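You operate a simulated robot arm through the tools that you are given. There is no shell and no other tool.

Carry out the task below with a simulated two-armed robot. There is one attempt and no reset: what you move stays moved.

TASK
Pick up the white filter that says "medium" from the top of the steel bench with one hand, pass it to the other hand and put it on the low shelf of the roller table.

The check looks at the end state, three seconds after you hand in, the way a careful person would. Anything else that was tipped, shoved, dropped, spilled or broken makes it a failure.

THE ROBOT
Two 7-joint arms with two-finger parallel grippers on one trunk, on a base that moves. Base frame: it is fixed to the floor where the robot stands at the start and does not move with it; the origin is under the middle of the robot, x ahead of it, y to its left, z up; the surface under the hand at the start is at about z = 880. Units: mm, rad, N and s.
The left shoulder is at the start at [124, 171, 1162], the right one opposite. With the tool pointing down near the work surface each hand reaches from about 440 to 920 mm from the robot's upright axis, wherever it stands, measured 20 degrees to its own side. Places, roughly: low shelf of the roller table [600, -4300, 300]. Payload 4.4 kg a hand.
The TCP of each hand is the grasp point between the finger pads, 23 mm short of the fingertips. In the tool frame z runs along the fingers and y along their closing line. The gripper opens to 94 mm. The fingers are 38 mm wide and 10 mm thick; the gripper's body (54 by 96 mm) begins 39 mm behind the TCP.
Orientation is that of the tool frame in the base frame, as [roll, pitch, yaw] about the fixed x, y, z axes, in that order (R = Rz(yaw) Ry(pitch) Rx(roll)). With the fingers straight down and closing along the base's y, the tool's x points along the base's -x, its y along +y and its z along -z.

THE INTERFACE
- The arms move only by the tool send_rows. It takes "left_series", "right_series" or both (then of equal length, played together; a hand with none holds still); each is a list of rows, each a list of 3 entries, a list of its own where there are three numbers: the closure in counts, from 0 (fully open) to 255 (shut), then the shift along the tool's x, y, z in units of 300 mm (1.0 is 300 mm), then the turn, a rotation vector about the tool's x, y, z in units of 45 degrees (1.0 is 45 degrees). In form: [[jaw, [dx, dy, dz], [rx, ry, rz]], ...]. A call has 1 to 20 rows; each row is the pose to reach, as a shift and turn from the pose commanded when the call began, along the tool's axes at that moment. A call with a number of a shift or a turn outside -1 to 1 is refused whole. Rows are played at 5 a second. More than 50 mm and 0.15 rad between two rows, or a gripper value outside its range, and nothing of the call is played. Where a pose cannot be reached the arm comes as near as it can. A force on the tool above 40 N (or 10 N above the force at the start of the call, whichever is more), or a blocked arm, ends the call early, and 0.2 s more pass. The fingers move at their own pace (about 72 mm/s each) and stop on an object; they squeeze with about 31 N. The grip force told is the motor's: it shows also when the fingers shut on nothing. Time passes only in rows, and 0.2 s behind the last, so rows that repeat a pose let the fingers close. The reply holds the time, the measured pose of the TCP, the force on the tool along the base axes, the opening and the grip force, in the units named above and with some noise, with the torque about the TCP (base axes, N m) and any sound that the robot's microphone picked up.
- Cameras (640 x 400 px; columns grow to the right, rows downward): "scene" is now at [239.4, -18.7, 1309.2]; the picture's right is [-0.22, -0.98, 0.00], its down [-0.51, 0.11, -0.85] and it looks along [0.83, -0.19, -0.52] (base axes); focal length 223 px, centre (320, 200). "left" rides on the left gripper at [87, -16, -75] in its tool frame; the picture's right is [0.18, 0.98, 0.00], its down [-0.58, 0.11, -0.81] and it looks along [-0.79, 0.15, 0.59] (tool axes); focal length 243 px, centre (320, 200). "right" rides on the right gripper at [86, 16, -74] in its tool frame; the picture's right is [-0.18, 0.98, 0.00], its down [-0.58, -0.11, -0.81] and it looks along [-0.79, -0.15, 0.59] (tool axes); focal length 243 px, centre (320, 200). There is no depth. A picture from a camera that has moved, and an enlarged one, comes with that camera's place and axes in the base frame and with its lens.
- grab_frame(camera): a new picture of that camera. No time passes.
- slide_trunk(by): moves the trunk up (or, below 0, down) by that many mm; the arms and the scene camera ride with it, the base frame stays. It gives what a move gives, with no picture.
- steer(legs): drives the robot by 1 to 6 legs, each [ahead, left, turn to the left] in mm, mm and rad, along the robot's own axes; the way and the turn of a leg run together, so that a leg with both is an arc; at most 1500 mm and 3.142 rad a leg. The arms and the cameras ride along, it lands a little off, and it stops where it bumps. It gives what a move gives.
- turn_head(pan, tilt): turns the head with the scene camera to pan (to the left, within 1.396 rad either way) and tilt (down, from -0.506 to 1.204), counted from straight ahead of the robot (the tilt from the chest, where the trunk bows). It gives what a move gives.
- close_up(camera, box): a new picture of the part [left, top, right, bottom] of that camera's present view, enlarged. No time passes.
- sign_off(): hands the job in; it is judged then, once.

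Nothing tells you exact positions but the pictures and the camera data. Unless the task says otherwise, let go and move clear before handing in.

The tools are called as a command line: name --argument value ..., lists and objects as JSON in quotes. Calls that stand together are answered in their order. send_rows: Moves the arms, as the interface text tells. Its arguments: {"type":"object","properties":{"left_series":{"type":"array","items":{"type":"array"}},"right_series":{"type":"array","items":{"type":"array"}}},"required":[]} The other tools are called the same way: slide_trunk (by) moves the trunk up or down; steer (legs) drives the base; turn_head (pan, tilt) turns the head that bears the scene camera; grab_frame (camera) takes a picture; close_up (camera, box) takes an enlarged picture of a part of a camera's view; sign_off () hands the job in.

At the start:

```text
clock: 0.0
left_tcp_pos: [650.8, 91.1, 1186.1]
left_tcp_rot: [3.14, 0.003, 3.141]
left_wrist_force: [0.3, -0.7, 0.1]
left_wrist_torque: [0.03, -0.03, 0.0]
left_grip_width: 93.8
left_grasp_force: 0.1
right_tcp_pos: [484.7, -282.2, 1193.7]
right_tcp_rot: [3.141, -0.002, -3.14]
right_wrist_force: [0.2, 0.5, -0.6]
right_wrist_torque: [-0.02, 0.03, 0.02]
right_grip_width: 93.9
right_grasp_force: 0.1
trunk travel left (down, up): [-175.0, 213.0]
robot x, y, heading: [1.3, 1.0, 0.001]
head pan, tilt (commanded): [-0.22, 0.546]
```

scene: 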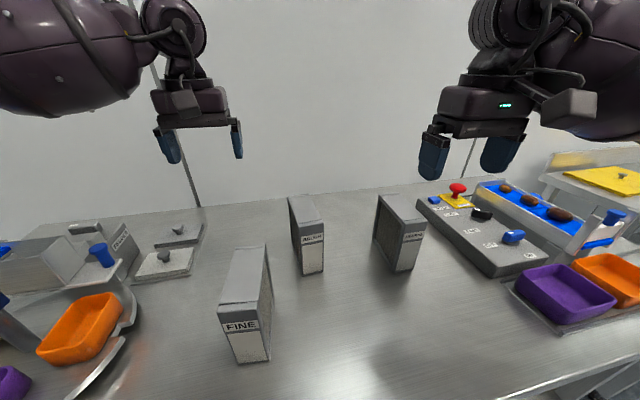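
right: 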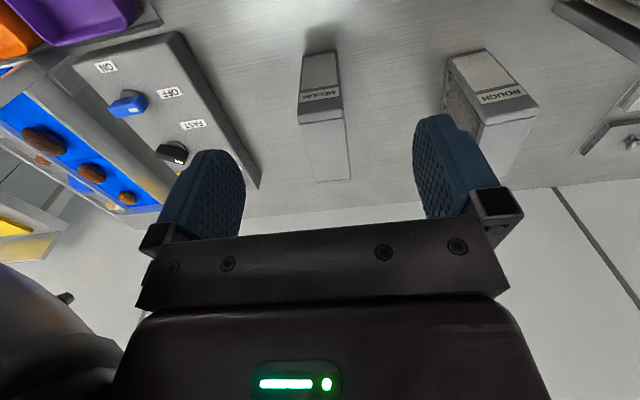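
left: 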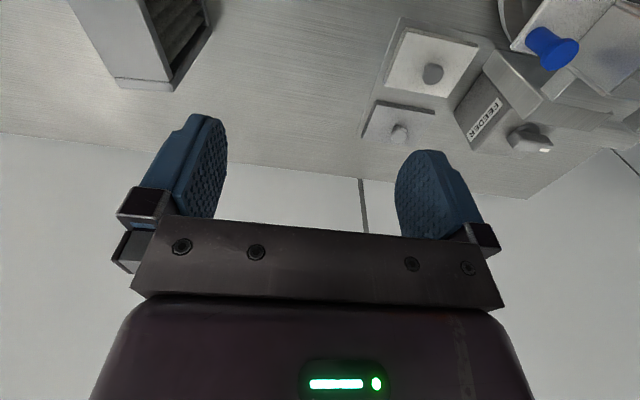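

I see three upright filter boxes on the steel bench: one reads FINE, one MEDIUM or ROUGH, and the right one is probably MEDIUM. I'll zoom in to read the labels before I move anything.

close_up --camera "scene" --box '[200, 170, 440, 370]'

close_up --camera "right" --box '[260, 20, 580, 220]'

close_up --camera "scene" --box '[360, 180, 440, 280]'

```text
2.00 times, centred on (320, 270) of scene
camera zoom: at [239.4, -18.7, 1309.2], right [-0.22, -0.98, 0.0], down [-0.51, 0.11, -0.85], along [0.83, -0.19, -0.52], focal length 445 px, centre (320, 60)
```

zoom: 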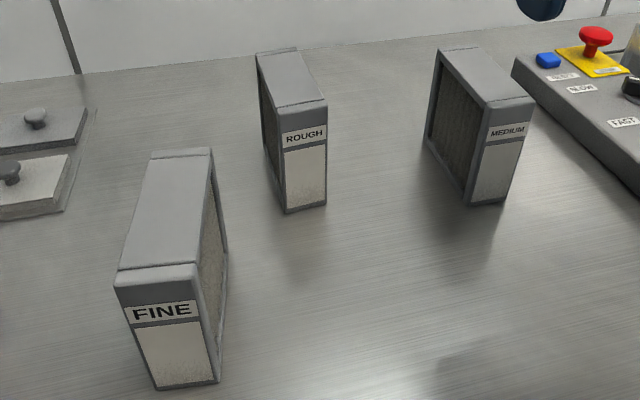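

```text
2.00 times, centred on (420, 120) of right
camera zoom: at [397.4, -265.3, 1268.0], right [0.18, 0.98, 0.0], down [0.58, -0.11, 0.81], along [0.79, -0.15, -0.59], focal length 485 px, centre (120, 360)
```

zoom: 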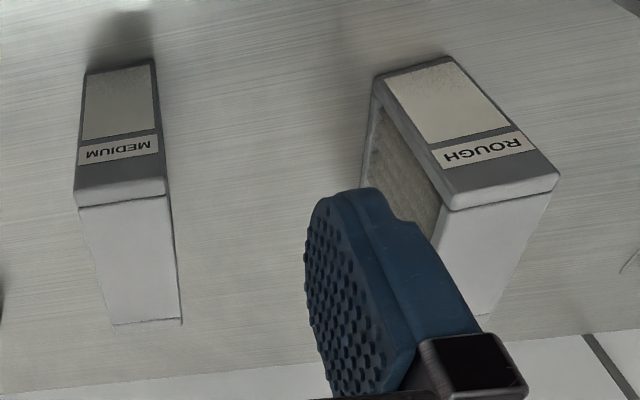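

```text
4.00 times, centred on (400, 230) of scene
camera zoom: at [239.4, -18.7, 1309.2], right [-0.22, -0.98, 0.0], down [-0.51, 0.11, -0.85], along [0.83, -0.19, -0.52], focal length 891 px, centre (0, 80)
```

zoom: 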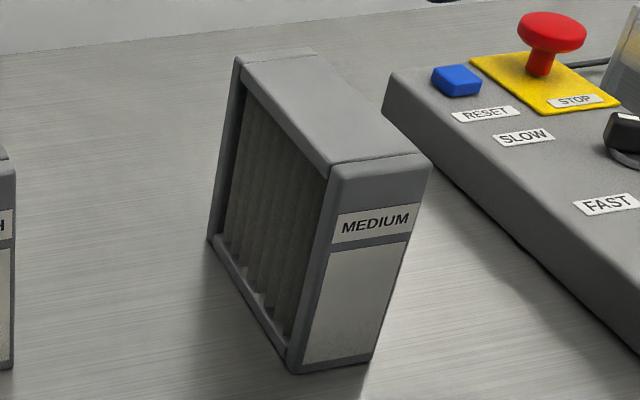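

The filter marked MEDIUM is the right one, standing at about x 558–683, y −322 to −272, with its top near z 1030. Before I plan the pass, I'll turn the head toward the roller table on my right.

turn_head --pan -1.39 --tilt 0.25

grab_frame --camera "scene"

```text
clock: 1.4
left_tcp_pos: [649.4, 92.9, 1185.5]
left_tcp_rot: [-3.141, 0.001, -3.141]
left_wrist_force: [-0.5, 0.0, 1.0]
left_wrist_torque: [0.0, -0.01, -0.02]
left_grip_width: 94.1
left_grasp_force: 0.1
right_tcp_pos: [483.8, -280.9, 1193.8]
right_tcp_rot: [3.139, -0.001, 3.141]
right_wrist_force: [0.1, -0.7, -0.3]
right_wrist_torque: [-0.05, 0.03, 0.05]
right_grip_width: 93.8
right_grasp_force: 0.1
trunk travel left (down, up): [-175.0, 213.0]
robot x, y, heading: [-2.6, -2.6, 0.001]
head pan, tilt (commanded): [-1.389, 0.25]
```

```text
taken
camera scene: at [168.6, -90.8, 1336.6], right [-0.98, -0.18, 0.0], down [-0.04, 0.24, -0.97], along [0.18, -0.95, -0.25], focal length 223 px, centre (320, 200)
```

scene: 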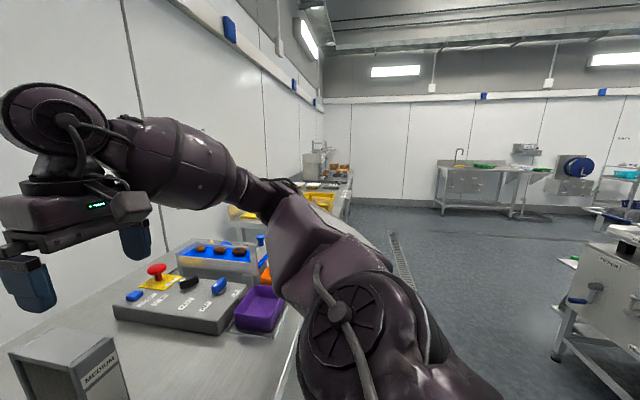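

The roller table should appear near column 338, row 199, just past the arm. I'll enlarge that area.

close_up --camera "scene" --box '[240, 110, 400, 210]'

close_up --camera "scene" --box '[290, 130, 370, 230]'

```text
4.00 times, centred on (320, 160) of scene
camera zoom: at [168.6, -90.8, 1336.6], right [-0.98, -0.18, 0.0], down [-0.04, 0.24, -0.97], along [0.18, -0.95, -0.25], focal length 891 px, centre (320, 360)
```

zoom: 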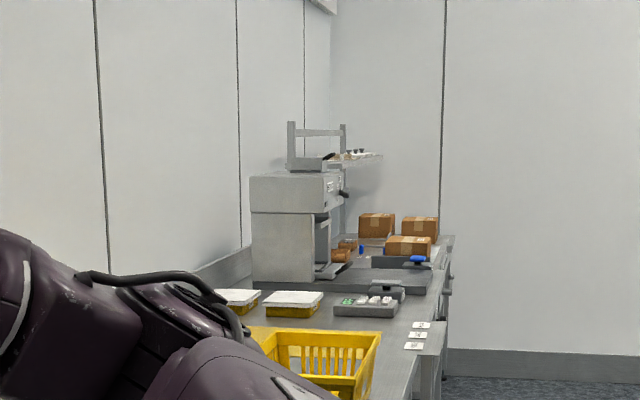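

```text
4.00 times, centred on (330, 180) of scene
camera zoom: at [168.6, -90.8, 1336.6], right [-0.98, -0.18, 0.0], down [-0.04, 0.24, -0.97], along [0.18, -0.95, -0.25], focal length 891 px, centre (280, 280)
```

zoom: 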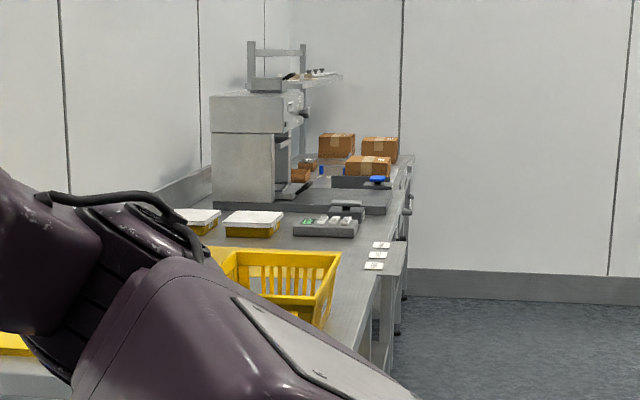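

The roller table is the far bench beyond the arm, and I'll look at it properly once I'm there. Now I move the right hand, open, to above the MEDIUM filter at about (620, −297) and check the alignment.

send_rows --right_series '[[0, [-0.15, -0.017, 0.06], [0, 0, 0]], [0, [-0.3, -0.033, 0.12], [0, 0, 0]], [0, [-0.4, -0.045, 0.18], [0, 0, 0]], [0, [-0.453, -0.05, 0.233], [0, 0, 0]], [0, [-0.453, -0.05, 0.233], [0, 0, 0]]]'

turn_head --pan -0.4 --tilt 0.6

grab_frame --camera "scene"

grab_frame --camera "right"

```text
clock: 2.6
left_tcp_pos: [649.5, 91.5, 1186.4]
left_tcp_rot: [-3.141, 0.003, -3.141]
left_wrist_force: [0.0, 1.5, 0.7]
left_wrist_torque: [0.02, -0.01, 0.02]
left_grip_width: 93.9
left_grasp_force: 0.0
right_tcp_pos: [621.6, -297.1, 1123.1]
right_tcp_rot: [-3.141, 0.0, -3.141]
right_wrist_force: [-0.4, -0.6, -0.2]
right_wrist_torque: [0.0, 0.04, -0.02]
right_grip_width: 93.9
right_grasp_force: 0.0
trunk travel left (down, up): [-175.0, 213.0]
robot x, y, heading: [2.4, 2.1, 0.003]
head pan, tilt (commanded): [-1.389, 0.25]
```

```text
clock: 3.8
left_tcp_pos: [650.3, 90.4, 1185.0]
left_tcp_rot: [-3.141, 0.002, 3.141]
left_wrist_force: [-0.4, 0.7, -0.4]
left_wrist_torque: [0.02, -0.02, -0.01]
left_grip_width: 93.9
left_grasp_force: 0.1
right_tcp_pos: [620.9, -296.6, 1123.9]
right_tcp_rot: [-3.141, 0.0, -3.14]
right_wrist_force: [-0.8, 0.5, -0.2]
right_wrist_torque: [0.0, 0.01, 0.01]
right_grip_width: 93.7
right_grasp_force: 0.0
trunk travel left (down, up): [-175.0, 213.0]
robot x, y, heading: [1.6, -1.8, -0.001]
head pan, tilt (commanded): [-0.4, 0.6]
```

```text
taken
camera scene: at [233.0, -33.5, 1304.5], right [-0.39, -0.92, 0.0], down [-0.52, 0.22, -0.83], along [0.76, -0.32, -0.56], focal length 223 px, centre (320, 200)
```

scene: 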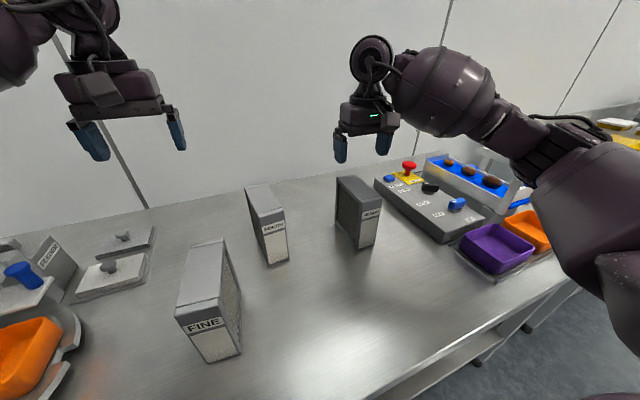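

```text
taken
camera right: at [534.1, -280.5, 1197.7], right [0.18, 0.98, 0.0], down [0.58, -0.11, 0.81], along [0.79, -0.15, -0.59], focal length 243 px, centre (320, 200)
```

right: 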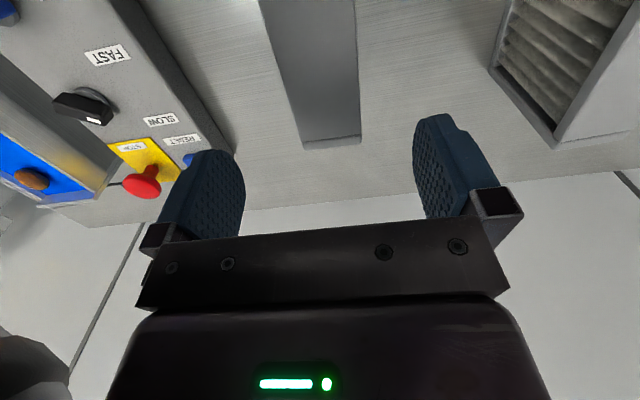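

The rear top corners measured in the right camera put the filter centre at y ≈ −297, and the hand is centred over it. I'll go down to about 22 mm below its top and close.

send_rows --right_series '[[0, [0, 0, 0.12], [0, 0, 0]], [0, [0, 0, 0.24], [0, 0, 0]], [0, [0, 0, 0.33], [0, 0, 0]], [0, [0, 0, 0.382], [0, 0, 0]], [0, [0, 0, 0.382], [0, 0, 0]], [140, [0, 0, 0.382], [0, 0, 0]], [255, [0, 0, 0.382], [0, 0, 0]], [255, [0, 0, 0.382], [0, 0, 0]], [255, [0, 0, 0.382], [0, 0, 0]], [255, [0, 0, 0.382], [0, 0, 0]]]'

grab_frame --camera "scene"

grab_frame --camera "right"

```text
clock: 6.0
left_tcp_pos: [649.2, 90.7, 1186.4]
left_tcp_rot: [3.141, 0.003, -3.139]
left_wrist_force: [0.3, -0.6, 0.0]
left_wrist_torque: [0.01, 0.03, 0.02]
left_grip_width: 93.8
left_grasp_force: 0.0
right_tcp_pos: [620.3, -297.4, 1008.9]
right_tcp_rot: [-3.141, 0.0, 3.141]
right_wrist_force: [0.7, -0.2, -0.2]
right_wrist_torque: [0.01, -0.08, 0.01]
right_grip_width: 53.8
right_grasp_force: 30.5
trunk travel left (down, up): [-175.0, 213.0]
robot x, y, heading: [1.5, 1.6, 0.003]
head pan, tilt (commanded): [-0.4, 0.6]
```

```text
taken
camera scene: at [233.1, -33.4, 1304.4], right [-0.39, -0.92, 0.0], down [-0.52, 0.22, -0.83], along [0.76, -0.32, -0.56], focal length 223 px, centre (320, 200)
```

scene: 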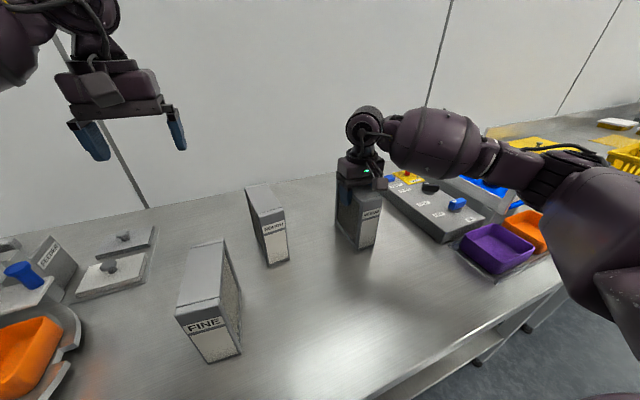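

```text
taken
camera right: at [532.6, -280.1, 1083.7], right [0.18, 0.98, 0.0], down [0.58, -0.11, 0.81], along [0.79, -0.15, -0.59], focal length 243 px, centre (320, 200)
```

right: 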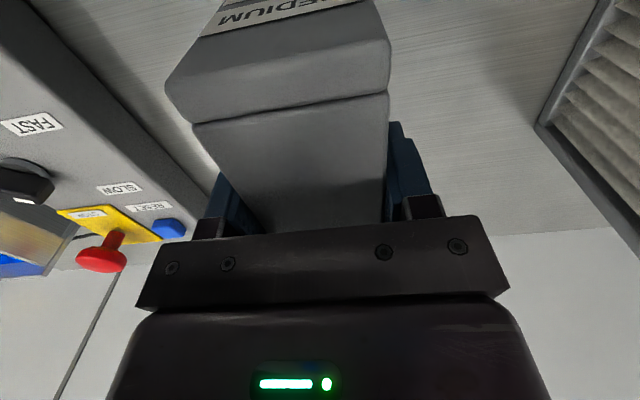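

The grip holds at 53.8 mm with 30 N. I'll lift straight up about 180 mm, slowly at first, and check the load.

send_rows --right_series '[[255, [0, 0, -0.03], [0, 0, 0]], [255, [0, 0, -0.08], [0, 0, 0]], [255, [0, 0, -0.16], [0, 0, 0]], [255, [0, 0, -0.26], [0, 0, 0]], [255, [0, 0, -0.36], [0, 0, 0]], [255, [0, 0, -0.46], [0, 0, 0]], [255, [0, 0, -0.56], [0, 0, 0]], [255, [0, 0, -0.6], [0, 0, 0]], [255, [0, 0, -0.6], [0, 0, 0]]]'

grab_frame --camera "scene"

grab_frame --camera "right"

```text
clock: 8.0
left_tcp_pos: [650.3, 90.9, 1185.8]
left_tcp_rot: [-3.141, 0.003, -3.141]
left_wrist_force: [0.7, 0.5, -0.6]
left_wrist_torque: [0.04, -0.02, -0.01]
left_grip_width: 94.1
left_grasp_force: 0.0
right_tcp_pos: [621.3, -296.9, 1189.4]
right_tcp_rot: [3.141, -0.001, -3.141]
right_wrist_force: [0.0, -0.5, -2.0]
right_wrist_torque: [0.04, 0.01, 0.0]
right_grip_width: 53.9
right_grasp_force: 30.8
trunk travel left (down, up): [-175.0, 213.0]
robot x, y, heading: [-1.8, 0.6, -0.003]
head pan, tilt (commanded): [-0.4, 0.6]
```

```text
taken
camera scene: at [233.4, -33.4, 1304.3], right [-0.39, -0.92, 0.0], down [-0.52, 0.22, -0.82], along [0.76, -0.32, -0.57], focal length 223 px, centre (320, 200)
```

scene: 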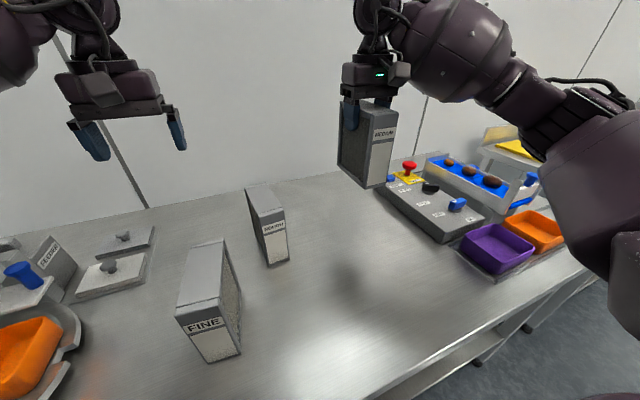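

```text
taken
camera right: at [534.1, -280.3, 1263.8], right [0.18, 0.98, 0.0], down [0.58, -0.11, 0.81], along [0.79, -0.15, -0.59], focal length 243 px, centre (320, 200)
```

right: 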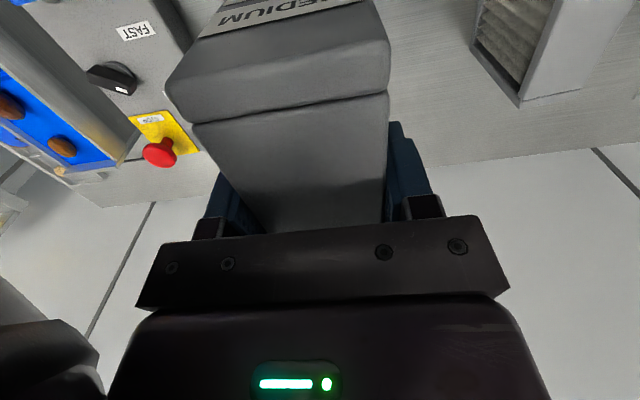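

The MEDIUM filter is in the air and weighs only about 2 N. Next I'll look to both sides to see where there is room to back away from the bench for the pass.

turn_head --pan 1.39 --tilt 0.5

grab_frame --camera "scene"

turn_head --pan -1.39 --tilt 0.5

grab_frame --camera "scene"

```text
clock: 9.8
left_tcp_pos: [649.8, 90.5, 1185.8]
left_tcp_rot: [-3.141, 0.002, 3.141]
left_wrist_force: [-0.1, -0.5, 0.6]
left_wrist_torque: [-0.02, -0.04, -0.01]
left_grip_width: 93.8
left_grasp_force: 0.0
right_tcp_pos: [621.4, -297.0, 1190.6]
right_tcp_rot: [3.141, 0.001, 3.141]
right_wrist_force: [-0.8, 0.4, -2.0]
right_wrist_torque: [0.0, -0.01, 0.01]
right_grip_width: 53.8
right_grasp_force: 30.8
trunk travel left (down, up): [-175.0, 213.0]
robot x, y, heading: [-0.7, -2.4, -0.004]
head pan, tilt (commanded): [1.389, 0.499]
```

```text
taken
camera scene: at [168.3, 90.4, 1313.5], right [0.98, -0.18, 0.0], down [-0.09, -0.47, -0.88], along [0.16, 0.86, -0.48], focal length 223 px, centre (320, 200)
```

scene: 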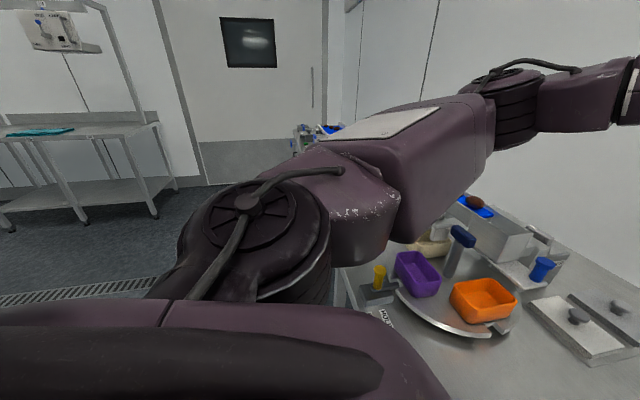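

```text
clock: 12.3
left_tcp_pos: [649.4, 91.6, 1185.8]
left_tcp_rot: [-3.141, 0.002, -3.14]
left_wrist_force: [0.9, 0.1, 0.2]
left_wrist_torque: [-0.01, -0.03, 0.01]
left_grip_width: 94.1
left_grasp_force: 0.1
right_tcp_pos: [621.4, -296.9, 1189.0]
right_tcp_rot: [-3.141, 0.001, -3.141]
right_wrist_force: [0.1, -0.3, -2.4]
right_wrist_torque: [0.01, 0.0, 0.03]
right_grip_width: 54.1
right_grasp_force: 31.7
trunk travel left (down, up): [-175.0, 213.0]
robot x, y, heading: [0.0, 0.0, 0.001]
head pan, tilt (commanded): [-1.389, 0.499]
```

```text
taken
camera scene: at [168.3, -88.5, 1313.5], right [-0.98, -0.18, 0.0], down [-0.09, 0.47, -0.88], along [0.16, -0.86, -0.48], focal length 223 px, centre (320, 200)
```

scene: 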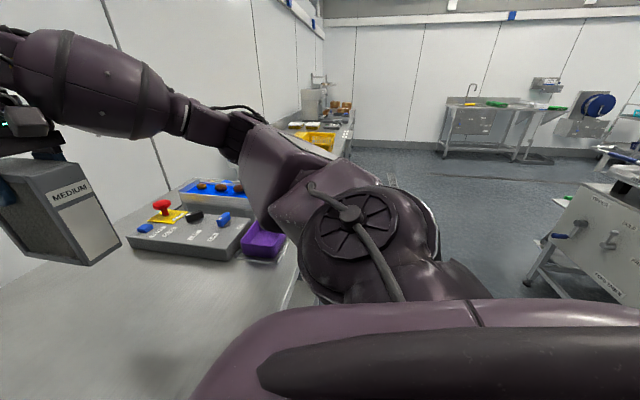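

Lifting left the bench undisturbed. The bench edge is at about x = 300, the floor behind looks clear, and a machine foot sits near (−1116, −1459). I'll back up 450 mm, then look right along the aisle.

steer --legs '[[-450, 0, 0]]'

turn_head --pan -1.0 --tilt 0.4

grab_frame --camera "scene"

close_up --camera "scene" --box '[320, 100, 480, 200]'

```text
clock: 15.0
left_tcp_pos: [196.6, 92.2, 1185.6]
left_tcp_rot: [3.142, 0.0, -3.139]
left_wrist_force: [-0.4, -0.3, 0.2]
left_wrist_torque: [0.0, -0.01, 0.01]
left_grip_width: 94.0
left_grasp_force: 0.0
right_tcp_pos: [167.8, -296.5, 1190.0]
right_tcp_rot: [-3.141, 0.002, -3.141]
right_wrist_force: [0.5, 0.2, -1.5]
right_wrist_torque: [0.02, 0.0, 0.0]
right_grip_width: 54.0
right_grasp_force: 31.0
trunk travel left (down, up): [-175.0, 213.0]
robot x, y, heading: [-451.9, -1.0, 0.008]
head pan, tilt (commanded): [-1.389, 0.499]
```

```text
clock: 15.9
left_tcp_pos: [196.1, 92.0, 1184.8]
left_tcp_rot: [3.141, 0.003, -3.137]
left_wrist_force: [-0.3, 0.3, 0.1]
left_wrist_torque: [-0.02, 0.0, 0.0]
left_grip_width: 94.0
left_grasp_force: 0.0
right_tcp_pos: [169.5, -295.9, 1189.6]
right_tcp_rot: [-3.141, 0.001, -3.139]
right_wrist_force: [0.2, 0.2, -2.3]
right_wrist_torque: [0.01, -0.01, 0.01]
right_grip_width: 53.6
right_grasp_force: 31.2
trunk travel left (down, up): [-175.0, 213.0]
robot x, y, heading: [-452.9, 0.5, -0.004]
head pan, tilt (commanded): [-1.0, 0.4]
```

```text
taken
camera scene: at [-251.4, -77.1, 1322.6], right [-0.84, -0.54, 0.0], down [-0.21, 0.33, -0.92], along [0.5, -0.77, -0.39], focal length 223 px, centre (320, 200)
```

scene: 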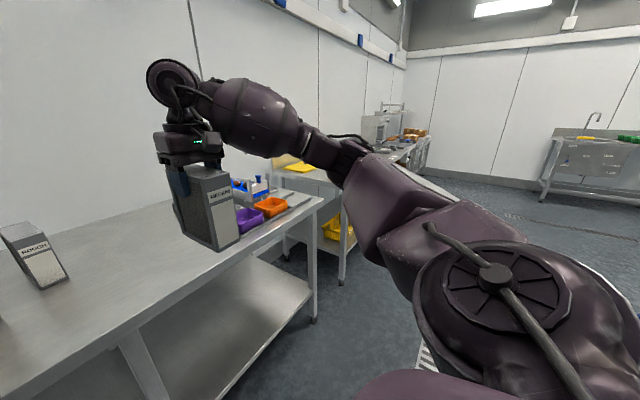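

```text
4.00 times, centred on (400, 150) of scene
camera zoom: at [-251.4, -77.1, 1322.6], right [-0.84, -0.54, 0.0], down [-0.21, 0.33, -0.92], along [0.5, -0.77, -0.39], focal length 891 px, centre (0, 400)
```

zoom: 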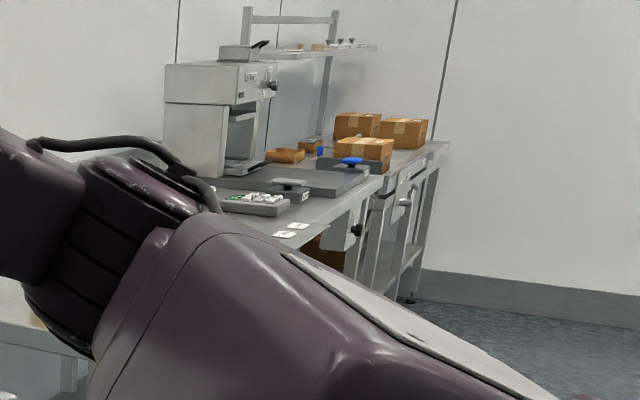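

The benches run in one row along x > 300 and the aisle is open. I'll move sideways to the right in stages, still facing the benches, and look again.

steer --legs '[[0, -1500, 0]]'

grab_frame --camera "scene"

```text
clock: 29.1
left_tcp_pos: [210.9, -1393.4, 1186.0]
left_tcp_rot: [-3.141, 0.002, -3.12]
left_wrist_force: [-1.1, -0.1, 0.5]
left_wrist_torque: [0.0, 0.0, -0.03]
left_grip_width: 94.0
left_grasp_force: 0.2
right_tcp_pos: [189.0, -1780.8, 1189.2]
right_tcp_rot: [3.142, 0.0, -3.123]
right_wrist_force: [-0.1, 0.0, -1.5]
right_wrist_torque: [-0.01, -0.01, -0.03]
right_grip_width: 53.6
right_grasp_force: 31.7
trunk travel left (down, up): [-175.0, 213.0]
robot x, y, heading: [-439.5, -1496.6, 0.018]
head pan, tilt (commanded): [-1.0, 0.4]
```

```text
taken
camera scene: at [-233.8, -1568.7, 1322.6], right [-0.83, -0.56, 0.0], down [-0.22, 0.32, -0.92], along [0.51, -0.77, -0.39], focal length 223 px, centre (320, 200)
```

scene: 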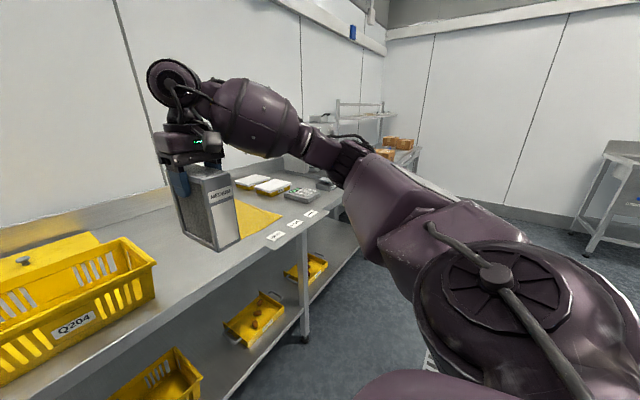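

I'm at about (−440, −1497), beside the bench with the yellow baskets. I'll correct the small heading drift and keep going right.

steer --legs '[[-15, -1300, -0.018]]'

grab_frame --camera "scene"

turn_head --pan -1.0 --tilt 0.8

grab_frame --camera "scene"

```text
clock: 40.7
left_tcp_pos: [208.1, -2706.6, 1185.0]
left_tcp_rot: [-3.141, 0.001, 3.14]
left_wrist_force: [0.7, 0.3, 0.3]
left_wrist_torque: [-0.02, -0.01, -0.02]
left_grip_width: 93.9
left_grasp_force: 0.1
right_tcp_pos: [177.8, -3094.0, 1189.8]
right_tcp_rot: [3.14, 0.0, 3.138]
right_wrist_force: [-0.1, 0.6, -1.7]
right_wrist_torque: [-0.02, 0.03, -0.01]
right_grip_width: 54.0
right_grasp_force: 30.9
trunk travel left (down, up): [-175.0, 213.0]
robot x, y, heading: [-443.9, -2797.4, -0.005]
head pan, tilt (commanded): [-1.0, 0.4]
```

```text
taken
camera scene: at [-240.0, -2873.2, 1322.6], right [-0.84, -0.54, 0.0], down [-0.21, 0.33, -0.92], along [0.5, -0.78, -0.39], focal length 223 px, centre (320, 200)
```

scene: 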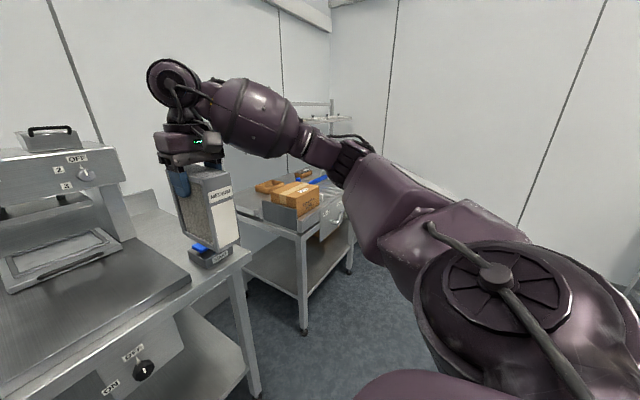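

```text
clock: 41.6
left_tcp_pos: [208.7, -2706.7, 1187.5]
left_tcp_rot: [-3.141, 0.003, 3.14]
left_wrist_force: [0.7, -0.2, -0.1]
left_wrist_torque: [-0.01, 0.03, 0.02]
left_grip_width: 94.0
left_grasp_force: 0.1
right_tcp_pos: [178.9, -3093.2, 1188.0]
right_tcp_rot: [-3.142, -0.002, 3.139]
right_wrist_force: [-0.3, 0.2, -1.9]
right_wrist_torque: [0.0, 0.0, -0.02]
right_grip_width: 53.8
right_grasp_force: 31.1
trunk travel left (down, up): [-175.0, 213.0]
robot x, y, heading: [-443.8, -2795.0, -0.0]
head pan, tilt (commanded): [-1.0, 0.799]
```

```text
taken
camera scene: at [-246.4, -2863.1, 1287.6], right [-0.84, -0.54, 0.0], down [-0.39, 0.6, -0.7], along [0.38, -0.59, -0.72], focal length 223 px, centre (320, 200)
```

scene: 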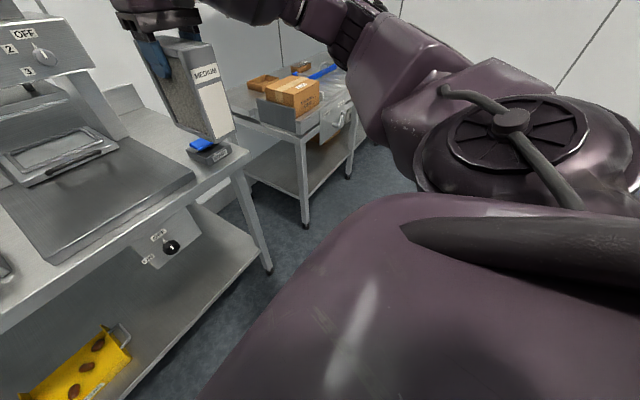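

The last table, with the cardboard boxes on top, must be the roller table, and its low shelf shows beneath. I'll move on to stand in front of it.

steer --legs '[[0, -1200, 0.0]]'

turn_head --pan -0.3 --tilt 0.7

grab_frame --camera "scene"

turn_head --pan -0.9 --tilt 0.3

grab_frame --camera "scene"

```text
clock: 52.4
left_tcp_pos: [208.3, -3904.3, 1185.0]
left_tcp_rot: [-3.142, 0.002, -3.14]
left_wrist_force: [-0.4, 0.0, -0.1]
left_wrist_torque: [0.05, 0.01, 0.03]
left_grip_width: 93.8
left_grasp_force: 0.1
right_tcp_pos: [179.0, -4290.7, 1189.7]
right_tcp_rot: [3.141, -0.002, -3.139]
right_wrist_force: [-0.5, 0.3, -2.5]
right_wrist_torque: [0.01, -0.02, 0.03]
right_grip_width: 53.9
right_grasp_force: 30.7
trunk travel left (down, up): [-175.0, 213.0]
robot x, y, heading: [-443.7, -3995.6, 0.004]
head pan, tilt (commanded): [-1.0, 0.799]
```

```text
clock: 53.5
left_tcp_pos: [208.2, -3902.5, 1184.6]
left_tcp_rot: [-3.141, 0.002, -3.138]
left_wrist_force: [0.1, -0.6, 0.4]
left_wrist_torque: [-0.01, 0.0, 0.0]
left_grip_width: 93.9
left_grasp_force: 0.1
right_tcp_pos: [179.2, -4291.1, 1189.0]
right_tcp_rot: [-3.14, 0.0, -3.14]
right_wrist_force: [0.1, 1.4, -1.1]
right_wrist_torque: [-0.01, 0.01, 0.02]
right_grip_width: 53.7
right_grasp_force: 31.0
trunk travel left (down, up): [-175.0, 213.0]
robot x, y, heading: [-444.0, -3992.6, 0.003]
head pan, tilt (commanded): [-0.3, 0.7]
```

```text
taken
camera scene: at [-209.0, -4019.0, 1295.8], right [-0.29, -0.96, 0.0], down [-0.62, 0.19, -0.76], along [0.73, -0.22, -0.64], focal length 223 px, centre (320, 200)
```

scene: 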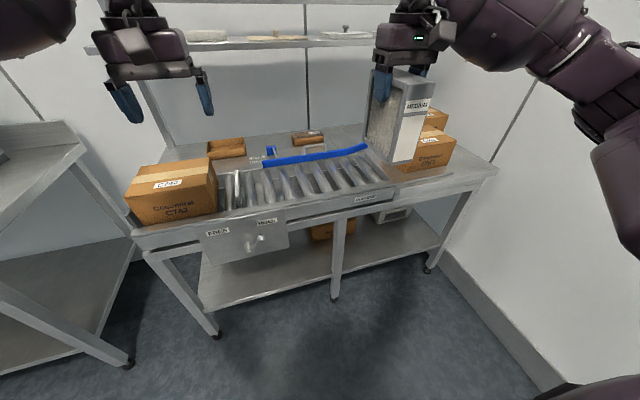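

```text
clock: 54.5
left_tcp_pos: [208.2, -3902.9, 1185.4]
left_tcp_rot: [-3.14, 0.002, -3.139]
left_wrist_force: [-0.1, 0.2, 0.0]
left_wrist_torque: [-0.04, 0.02, -0.02]
left_grip_width: 94.1
left_grasp_force: 0.0
right_tcp_pos: [181.4, -4290.5, 1189.9]
right_tcp_rot: [-3.14, -0.001, -3.14]
right_wrist_force: [0.9, 0.1, -2.5]
right_wrist_torque: [-0.01, -0.01, 0.01]
right_grip_width: 53.7
right_grasp_force: 31.0
trunk travel left (down, up): [-175.0, 213.0]
robot x, y, heading: [-444.4, -3997.4, -0.003]
head pan, tilt (commanded): [-0.901, 0.3]
```

```text
taken
camera scene: at [-231.9, -4067.0, 1331.8], right [-0.78, -0.62, 0.0], down [-0.18, 0.23, -0.96], along [0.6, -0.75, -0.3], focal length 223 px, centre (320, 200)
```

scene: 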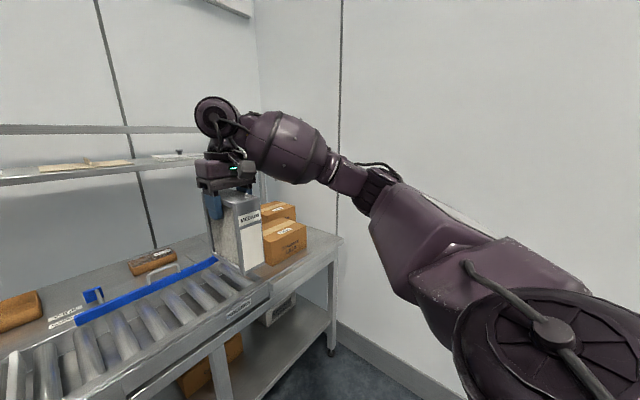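

I'm in front of the roller table. The low shelf sits under the rollers, with a middle leg, a control box hanging at the front left, and a brown box and grey tote already on it. I'll zoom in on the shelf to find the free space.

turn_head --pan -0.3 --tilt 0.7

close_up --camera "scene" --box '[120, 180, 320, 305]'

close_up --camera "scene" --box '[300, 180, 500, 305]'

close_up --camera "scene" --box '[180, 220, 420, 370]'

```text
clock: 55.5
left_tcp_pos: [207.7, -3901.6, 1186.1]
left_tcp_rot: [3.141, 0.002, -3.137]
left_wrist_force: [0.7, -0.1, 0.7]
left_wrist_torque: [-0.01, 0.01, -0.02]
left_grip_width: 94.1
left_grasp_force: 0.1
right_tcp_pos: [180.2, -4291.0, 1188.9]
right_tcp_rot: [-3.141, -0.001, -3.138]
right_wrist_force: [0.5, -0.3, -2.3]
right_wrist_torque: [0.0, 0.01, -0.01]
right_grip_width: 53.9
right_grasp_force: 30.6
trunk travel left (down, up): [-175.0, 213.0]
robot x, y, heading: [-444.0, -3996.1, 0.002]
head pan, tilt (commanded): [-0.3, 0.7]
```

```text
3.20 times, centred on (220, 242) of scene
camera zoom: at [-208.9, -4019.0, 1295.8], right [-0.29, -0.96, 0.0], down [-0.62, 0.19, -0.77], along [0.73, -0.23, -0.64], focal length 713 px, centre (640, 64)
```

zoom: 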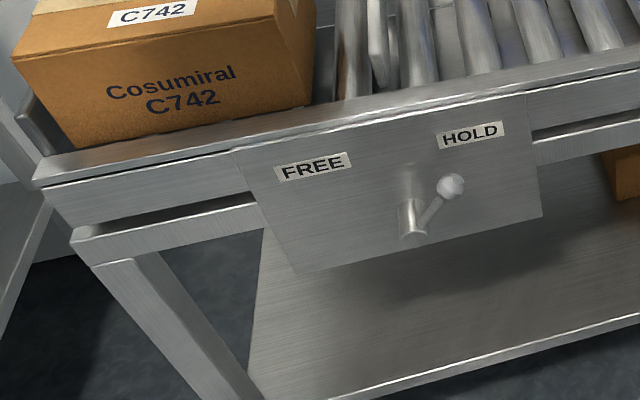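

```text
3.20 times, centred on (400, 242) of scene
camera zoom: at [-208.9, -4019.0, 1295.8], right [-0.29, -0.96, 0.0], down [-0.62, 0.19, -0.77], along [0.73, -0.23, -0.64], focal length 713 px, centre (64, 64)
```

zoom: 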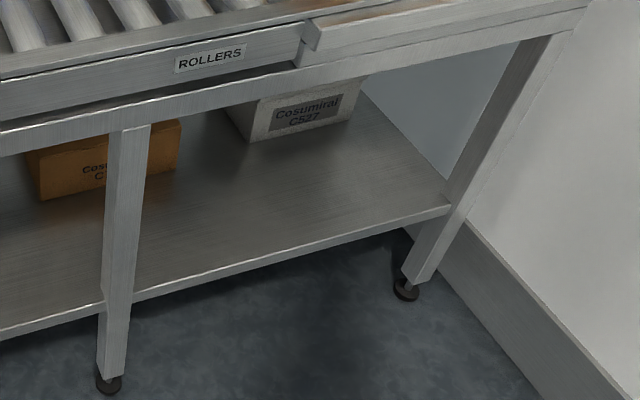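

```text
2.67 times, centred on (300, 295) of scene
camera zoom: at [-208.9, -4019.0, 1295.8], right [-0.29, -0.96, 0.0], down [-0.62, 0.19, -0.77], along [0.73, -0.23, -0.64], focal length 594 px, centre (373, -53)
```

zoom: 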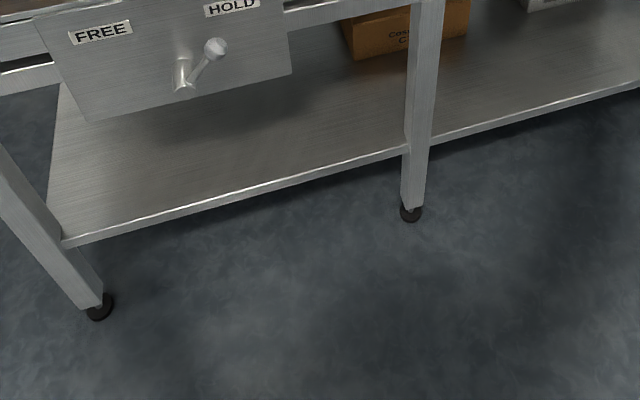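

Measured shelf: front edge at x ≈ 347, z ≈ 300, with a middle leg near y −4257 to −4307. The right bay, y −4330 to −4890 and x 347–570, is free in front of the brown box (front at x ≈ 573). Before any pass, I'll check that the empty left hand can point forward, pitched about 30° down, starting with the first 45° of that turn.

send_rows --left_series '[[0, [0, 0, 0], [0, -0.17, 0]], [0, [0, 0, 0], [0, -0.34, 0]], [0, [0, 0, 0], [0, -0.51, 0]], [0, [0, 0, 0], [0, -0.68, 0]], [0, [0, 0, 0], [0, -0.85, 0]], [0, [0, 0, 0], [0, -1.0, 0]], [0, [0, 0, 0], [0, -1.0, 0]]]'

send_rows --left_series '[[0, [0, 0, 0], [0, -0.17, 0]], [0, [0, 0, 0], [0, -0.333, 0]], [0, [0, 0, 0], [0, -0.333, 0]]]'

grab_frame --camera "scene"

```text
clock: 57.0
left_tcp_pos: [207.5, -3902.3, 1185.7]
left_tcp_rot: [3.141, 0.788, -3.138]
left_wrist_force: [-0.1, -0.1, 0.6]
left_wrist_torque: [-0.01, -0.01, -0.01]
left_grip_width: 93.9
left_grasp_force: 0.1
right_tcp_pos: [180.7, -4290.5, 1190.0]
right_tcp_rot: [3.141, 0.0, -3.14]
right_wrist_force: [-0.1, 0.1, -1.2]
right_wrist_torque: [-0.02, 0.0, 0.03]
right_grip_width: 53.9
right_grasp_force: 31.3
trunk travel left (down, up): [-175.0, 213.0]
robot x, y, heading: [-437.5, -3992.3, 0.001]
head pan, tilt (commanded): [-0.3, 0.7]
```

```text
clock: 57.9
left_tcp_pos: [207.5, -3903.1, 1186.4]
left_tcp_rot: [3.139, 1.052, -3.139]
left_wrist_force: [-0.7, 0.6, -0.4]
left_wrist_torque: [-0.01, -0.02, 0.02]
left_grip_width: 94.0
left_grasp_force: 0.0
right_tcp_pos: [180.6, -4291.1, 1189.3]
right_tcp_rot: [3.141, -0.001, -3.14]
right_wrist_force: [0.1, 0.4, -1.6]
right_wrist_torque: [0.03, 0.0, -0.02]
right_grip_width: 53.9
right_grasp_force: 31.0
trunk travel left (down, up): [-175.0, 213.0]
robot x, y, heading: [-445.7, -3997.2, 0.003]
head pan, tilt (commanded): [-0.3, 0.7]
```

```text
taken
camera scene: at [-209.1, -4018.9, 1295.8], right [-0.29, -0.96, 0.0], down [-0.62, 0.19, -0.76], along [0.73, -0.22, -0.64], focal length 223 px, centre (320, 200)
```

scene: 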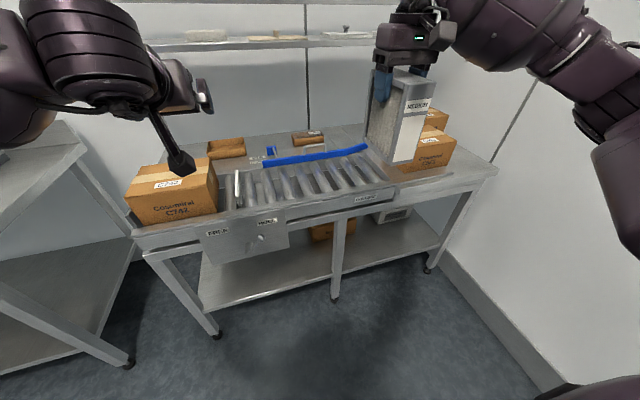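

The left hand can hold a 30° pitch. Now I'll lower the trunk fully, keeping the filter above clear floor in front of the table, and test whether the left hand reaches shelf height.

slide_trunk --by -174

send_rows --left_series '[[0, [0.063, -0.0775, -0.11], [0, 0, 0]], [0, [0.127, -0.155, -0.22], [0, 0, 0]], [0, [0.19, -0.2325, -0.33], [0, 0, 0]], [0, [0.253, -0.31, -0.439], [0, 0, 0]], [0, [0.253, -0.31, -0.439], [0, 0, 0]]]'

send_rows --left_series '[[0, [0.124, 0, 0.071], [0, 0, 0]], [0, [0.248, 0, 0.143], [0, 0, 0]], [0, [0.371, 0, 0.214], [0, 0, 0]], [0, [0.495, 0, 0.286], [0, 0, 0]], [0, [0.619, 0, 0.357], [0, 0, 0]], [0, [0.742, 0, 0.429], [0, 0, 0]], [0, [0.866, 0, 0.5], [0, 0, 0]], [0, [0.866, 0, 0.5], [0, 0, 0]]]'

grab_frame --camera "scene"

```text
clock: 59.8
left_tcp_pos: [207.7, -3903.8, 1012.7]
left_tcp_rot: [3.141, 1.052, -3.139]
left_wrist_force: [-0.1, 0.2, -1.2]
left_wrist_torque: [0.0, 0.01, 0.01]
left_grip_width: 94.2
left_grasp_force: 0.0
right_tcp_pos: [178.8, -4290.7, 1016.9]
right_tcp_rot: [3.141, 0.002, -3.141]
right_wrist_force: [0.6, -0.9, -3.1]
right_wrist_torque: [0.0, 0.01, 0.02]
right_grip_width: 54.1
right_grasp_force: 31.2
trunk travel left (down, up): [-1.0, 387.0]
robot x, y, heading: [-441.0, -4001.9, -0.004]
head pan, tilt (commanded): [-0.3, 0.7]
```

```text
clock: 60.9
left_tcp_pos: [109.5, -3987.7, 978.6]
left_tcp_rot: [2.93, 1.007, 3.09]
left_wrist_force: [-0.9, 0.1, 0.0]
left_wrist_torque: [-0.05, 0.0, 0.0]
left_grip_width: 93.9
left_grasp_force: 0.0
left hand out of reach, approached as far as the arm can: row 1, 2, 3, 4, 5
right_tcp_pos: [178.5, -4291.4, 1018.1]
right_tcp_rot: [-3.141, 0.003, -3.14]
right_wrist_force: [-0.8, -0.1, -1.9]
right_wrist_torque: [0.01, 0.01, 0.0]
right_grip_width: 54.0
right_grasp_force: 30.8
trunk travel left (down, up): [-1.0, 387.0]
robot x, y, heading: [-441.9, -3997.6, 0.005]
head pan, tilt (commanded): [-0.3, 0.7]
stopped in row 5 (left hand): the arm was blocked; the commanded pose is now the measured one
```

```text
clock: 62.7
left_tcp_pos: [95.2, -3957.9, 678.6]
left_tcp_rot: [2.93, 1.005, 3.086]
left_wrist_force: [0.4, 0.2, -0.3]
left_wrist_torque: [-0.02, -0.04, 0.02]
left_grip_width: 93.7
left_grasp_force: 0.1
left hand out of reach, approached as far as the arm can: row 2, 3
right_tcp_pos: [179.4, -4291.4, 1015.4]
right_tcp_rot: [3.14, -0.001, -3.14]
right_wrist_force: [-0.3, 0.5, -2.1]
right_wrist_torque: [0.02, -0.01, 0.03]
right_grip_width: 53.7
right_grasp_force: 31.2
trunk travel left (down, up): [-1.0, 387.0]
robot x, y, heading: [-444.0, -3992.0, -0.001]
head pan, tilt (commanded): [-0.3, 0.7]
```

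```text
taken
camera scene: at [-55.9, -4018.8, 1085.4], right [-0.29, -0.96, 0.0], down [-0.62, 0.19, -0.76], along [0.73, -0.22, -0.64], focal length 223 px, centre (320, 200)
```

scene: 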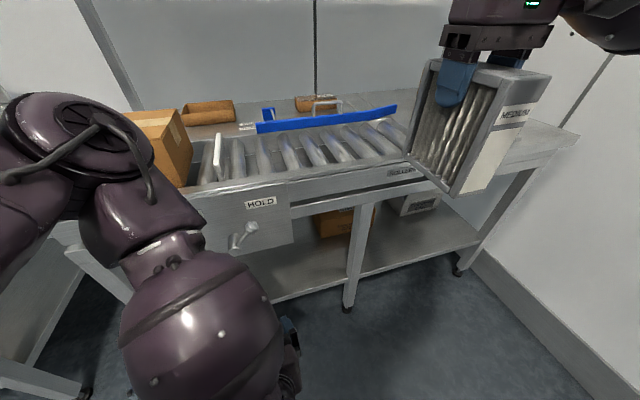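

The trunk lowers by bowing, so the shoulders moved forward and close-in poses are out of reach, but going down works. I'll continue the empty-hand test down to z ≈ 386, a little further forward, and straighten the orientation.

send_rows --left_series '[[0, [0.107, -0.018, 0.089], [0.0297, -0.007, -0.006]], [0, [0.214, -0.036, 0.178], [0.0593, -0.014, -0.012]], [0, [0.321, -0.054, 0.267], [0.089, -0.021, -0.018]], [0, [0.428, -0.072, 0.357], [0.1187, -0.028, -0.024]], [0, [0.535, -0.09, 0.446], [0.1484, -0.035, -0.03]], [0, [0.642, -0.108, 0.535], [0.178, -0.042, -0.036]], [0, [0.749, -0.126, 0.624], [0.2077, -0.049, -0.042]], [0, [0.749, -0.126, 0.624], [0.2077, -0.049, -0.042]]]'

turn_head --pan 0.0 --tilt 1.0

grab_frame --camera "scene"

grab_frame --camera "left"

```text
clock: 64.5
left_tcp_pos: [135.8, -3979.7, 398.1]
left_tcp_rot: [3.125, 1.042, 3.139]
left_wrist_force: [0.2, -0.3, -0.4]
left_wrist_torque: [0.02, -0.02, 0.0]
left_grip_width: 94.0
left_grasp_force: 0.0
left hand out of reach, approached as far as the arm can: row 7, 8
right_tcp_pos: [178.7, -4290.7, 1014.6]
right_tcp_rot: [-3.139, -0.001, -3.14]
right_wrist_force: [-0.6, 0.0, -1.9]
right_wrist_torque: [0.0, -0.01, 0.0]
right_grip_width: 53.6
right_grasp_force: 30.6
trunk travel left (down, up): [-1.0, 387.0]
robot x, y, heading: [-441.0, -3995.1, -0.002]
head pan, tilt (commanded): [-0.3, 0.7]
```

```text
clock: 65.3
left_tcp_pos: [136.2, -3979.2, 398.5]
left_tcp_rot: [3.124, 1.043, 3.14]
left_wrist_force: [0.5, 0.0, -0.6]
left_wrist_torque: [-0.03, 0.04, -0.01]
left_grip_width: 93.7
left_grasp_force: 0.1
right_tcp_pos: [180.1, -4291.2, 1015.3]
right_tcp_rot: [-3.141, 0.0, -3.139]
right_wrist_force: [0.0, 0.8, -2.1]
right_wrist_torque: [-0.01, 0.03, 0.02]
right_grip_width: 53.8
right_grasp_force: 31.4
trunk travel left (down, up): [-1.0, 387.0]
robot x, y, heading: [-439.4, -3997.0, 0.003]
head pan, tilt (commanded): [0.0, 1.0]
```

```text
taken
camera scene: at [-67.2, -3993.8, 1061.9], right [0.0, -1.0, 0.0], down [-0.84, 0.0, -0.54], along [0.54, 0.0, -0.84], focal length 223 px, centre (320, 200)
```

scene: 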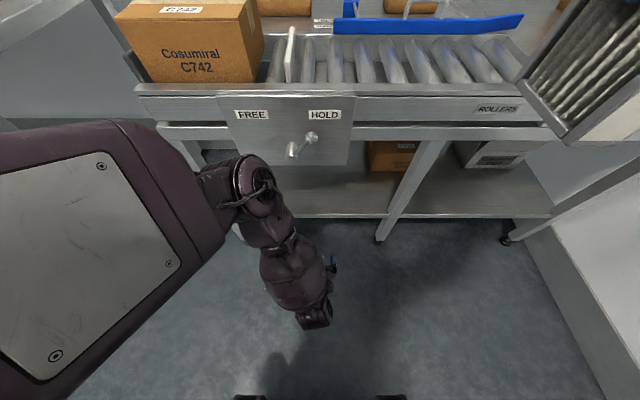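

```text
taken
camera left: at [28.4, -3997.2, 362.2], right [-0.11, 0.98, -0.15], down [-0.4, 0.09, 0.91], along [0.91, 0.16, 0.39], focal length 243 px, centre (320, 200)
```

left: 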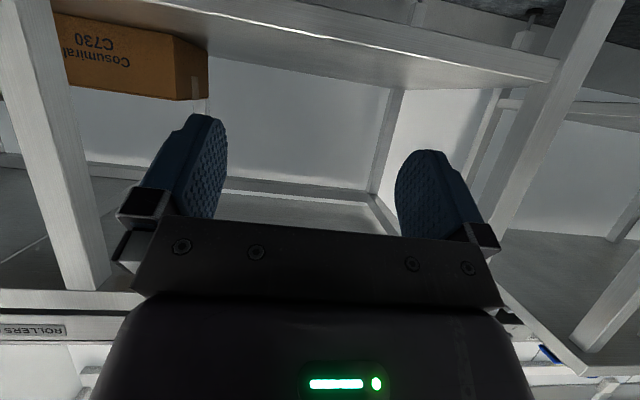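

The left hand does reach z ≈ 398, but with the elbow curled forward, which would hit the table apron. Standing farther back so the arm is more stretched should fix that, so I'll back up and test a longer reach.

steer --legs '[[-200, 0, 0]]'

send_rows --left_series '[[0, [-0.075, 0, 0.13], [0, 0, 0]], [0, [-0.15, 0, 0.26], [0, 0, 0]], [0, [-0.225, 0, 0.39], [0, 0, 0]], [0, [-0.3, 0, 0.52], [0, 0, 0]], [0, [-0.3, 0, 0.52], [0, 0, 0]]]'

grab_frame --camera "scene"

```text
clock: 66.9
left_tcp_pos: [-64.2, -3978.9, 399.0]
left_tcp_rot: [3.124, 1.043, 3.14]
left_wrist_force: [-0.2, 0.7, 0.8]
left_wrist_torque: [-0.02, 0.01, 0.02]
left_grip_width: 93.9
left_grasp_force: 0.1
right_tcp_pos: [-19.7, -4290.7, 1015.5]
right_tcp_rot: [3.14, -0.002, -3.14]
right_wrist_force: [-0.3, -0.3, -1.2]
right_wrist_torque: [-0.01, 0.0, 0.0]
right_grip_width: 53.9
right_grasp_force: 31.0
trunk travel left (down, up): [-1.0, 387.0]
robot x, y, heading: [-642.2, -4000.6, 0.002]
head pan, tilt (commanded): [0.0, 1.0]
```

```text
clock: 68.1
left_tcp_pos: [115.8, -3975.4, 398.0]
left_tcp_rot: [3.124, 1.042, 3.141]
left_wrist_force: [-1.0, -0.2, -0.2]
left_wrist_torque: [0.02, -0.02, -0.01]
left_grip_width: 94.0
left_grasp_force: 0.1
right_tcp_pos: [-21.2, -4290.3, 1015.4]
right_tcp_rot: [3.141, -0.001, -3.138]
right_wrist_force: [0.3, 0.2, -1.5]
right_wrist_torque: [0.03, -0.01, 0.02]
right_grip_width: 53.8
right_grasp_force: 30.7
trunk travel left (down, up): [-1.0, 387.0]
robot x, y, heading: [-641.0, -3994.6, 0.001]
head pan, tilt (commanded): [0.0, 1.0]
```

```text
taken
camera scene: at [-268.3, -3994.0, 1061.9], right [0.0, -1.0, 0.0], down [-0.84, 0.0, -0.54], along [0.54, 0.0, -0.84], focal length 223 px, centre (320, 200)
```

scene: 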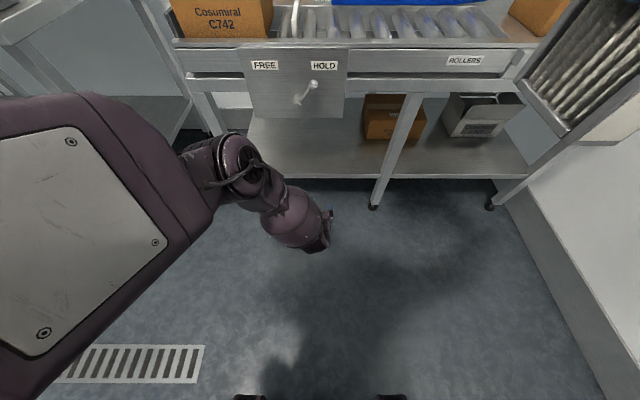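

At a robot-relative reach of 757 mm the hand still gets to shelf height and the elbow looks farther back. I'll stretch about 90 mm more to see how far the arm goes and where the elbow ends up.

send_rows --left_series '[[0, [-0.06, 0, 0.104], [0, 0, 0]], [0, [-0.12, 0, 0.208], [0, 0, 0]], [0, [-0.155, 0, 0.268], [0, 0, 0]], [0, [-0.155, 0, 0.268], [0, 0, 0]]]'

grab_frame --camera "scene"

```text
clock: 69.1
left_tcp_pos: [209.1, -3975.1, 399.0]
left_tcp_rot: [3.125, 1.044, 3.141]
left_wrist_force: [0.0, 0.2, 0.1]
left_wrist_torque: [0.01, -0.01, 0.01]
left_grip_width: 93.9
left_grasp_force: 0.1
right_tcp_pos: [-21.2, -4291.6, 1015.2]
right_tcp_rot: [-3.141, 0.001, -3.141]
right_wrist_force: [-0.2, 0.1, -1.5]
right_wrist_torque: [-0.01, 0.0, 0.0]
right_grip_width: 53.9
right_grasp_force: 31.4
trunk travel left (down, up): [-1.0, 387.0]
robot x, y, heading: [-645.1, -3994.6, 0.004]
head pan, tilt (commanded): [0.0, 1.0]
```

```text
taken
camera scene: at [-268.3, -3993.9, 1061.9], right [0.0, -1.0, 0.0], down [-0.84, 0.0, -0.54], along [0.54, 0.0, -0.84], focal length 223 px, centre (320, 200)
```

scene: 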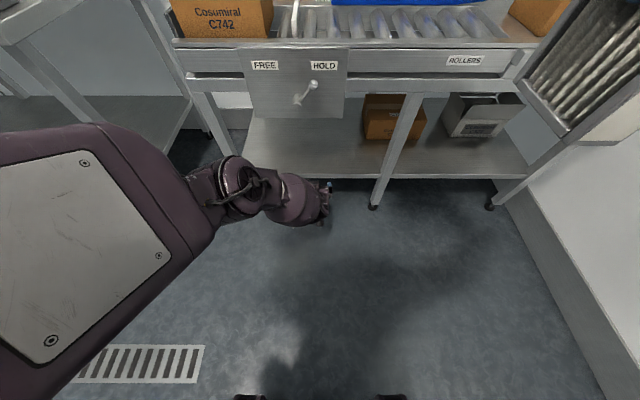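

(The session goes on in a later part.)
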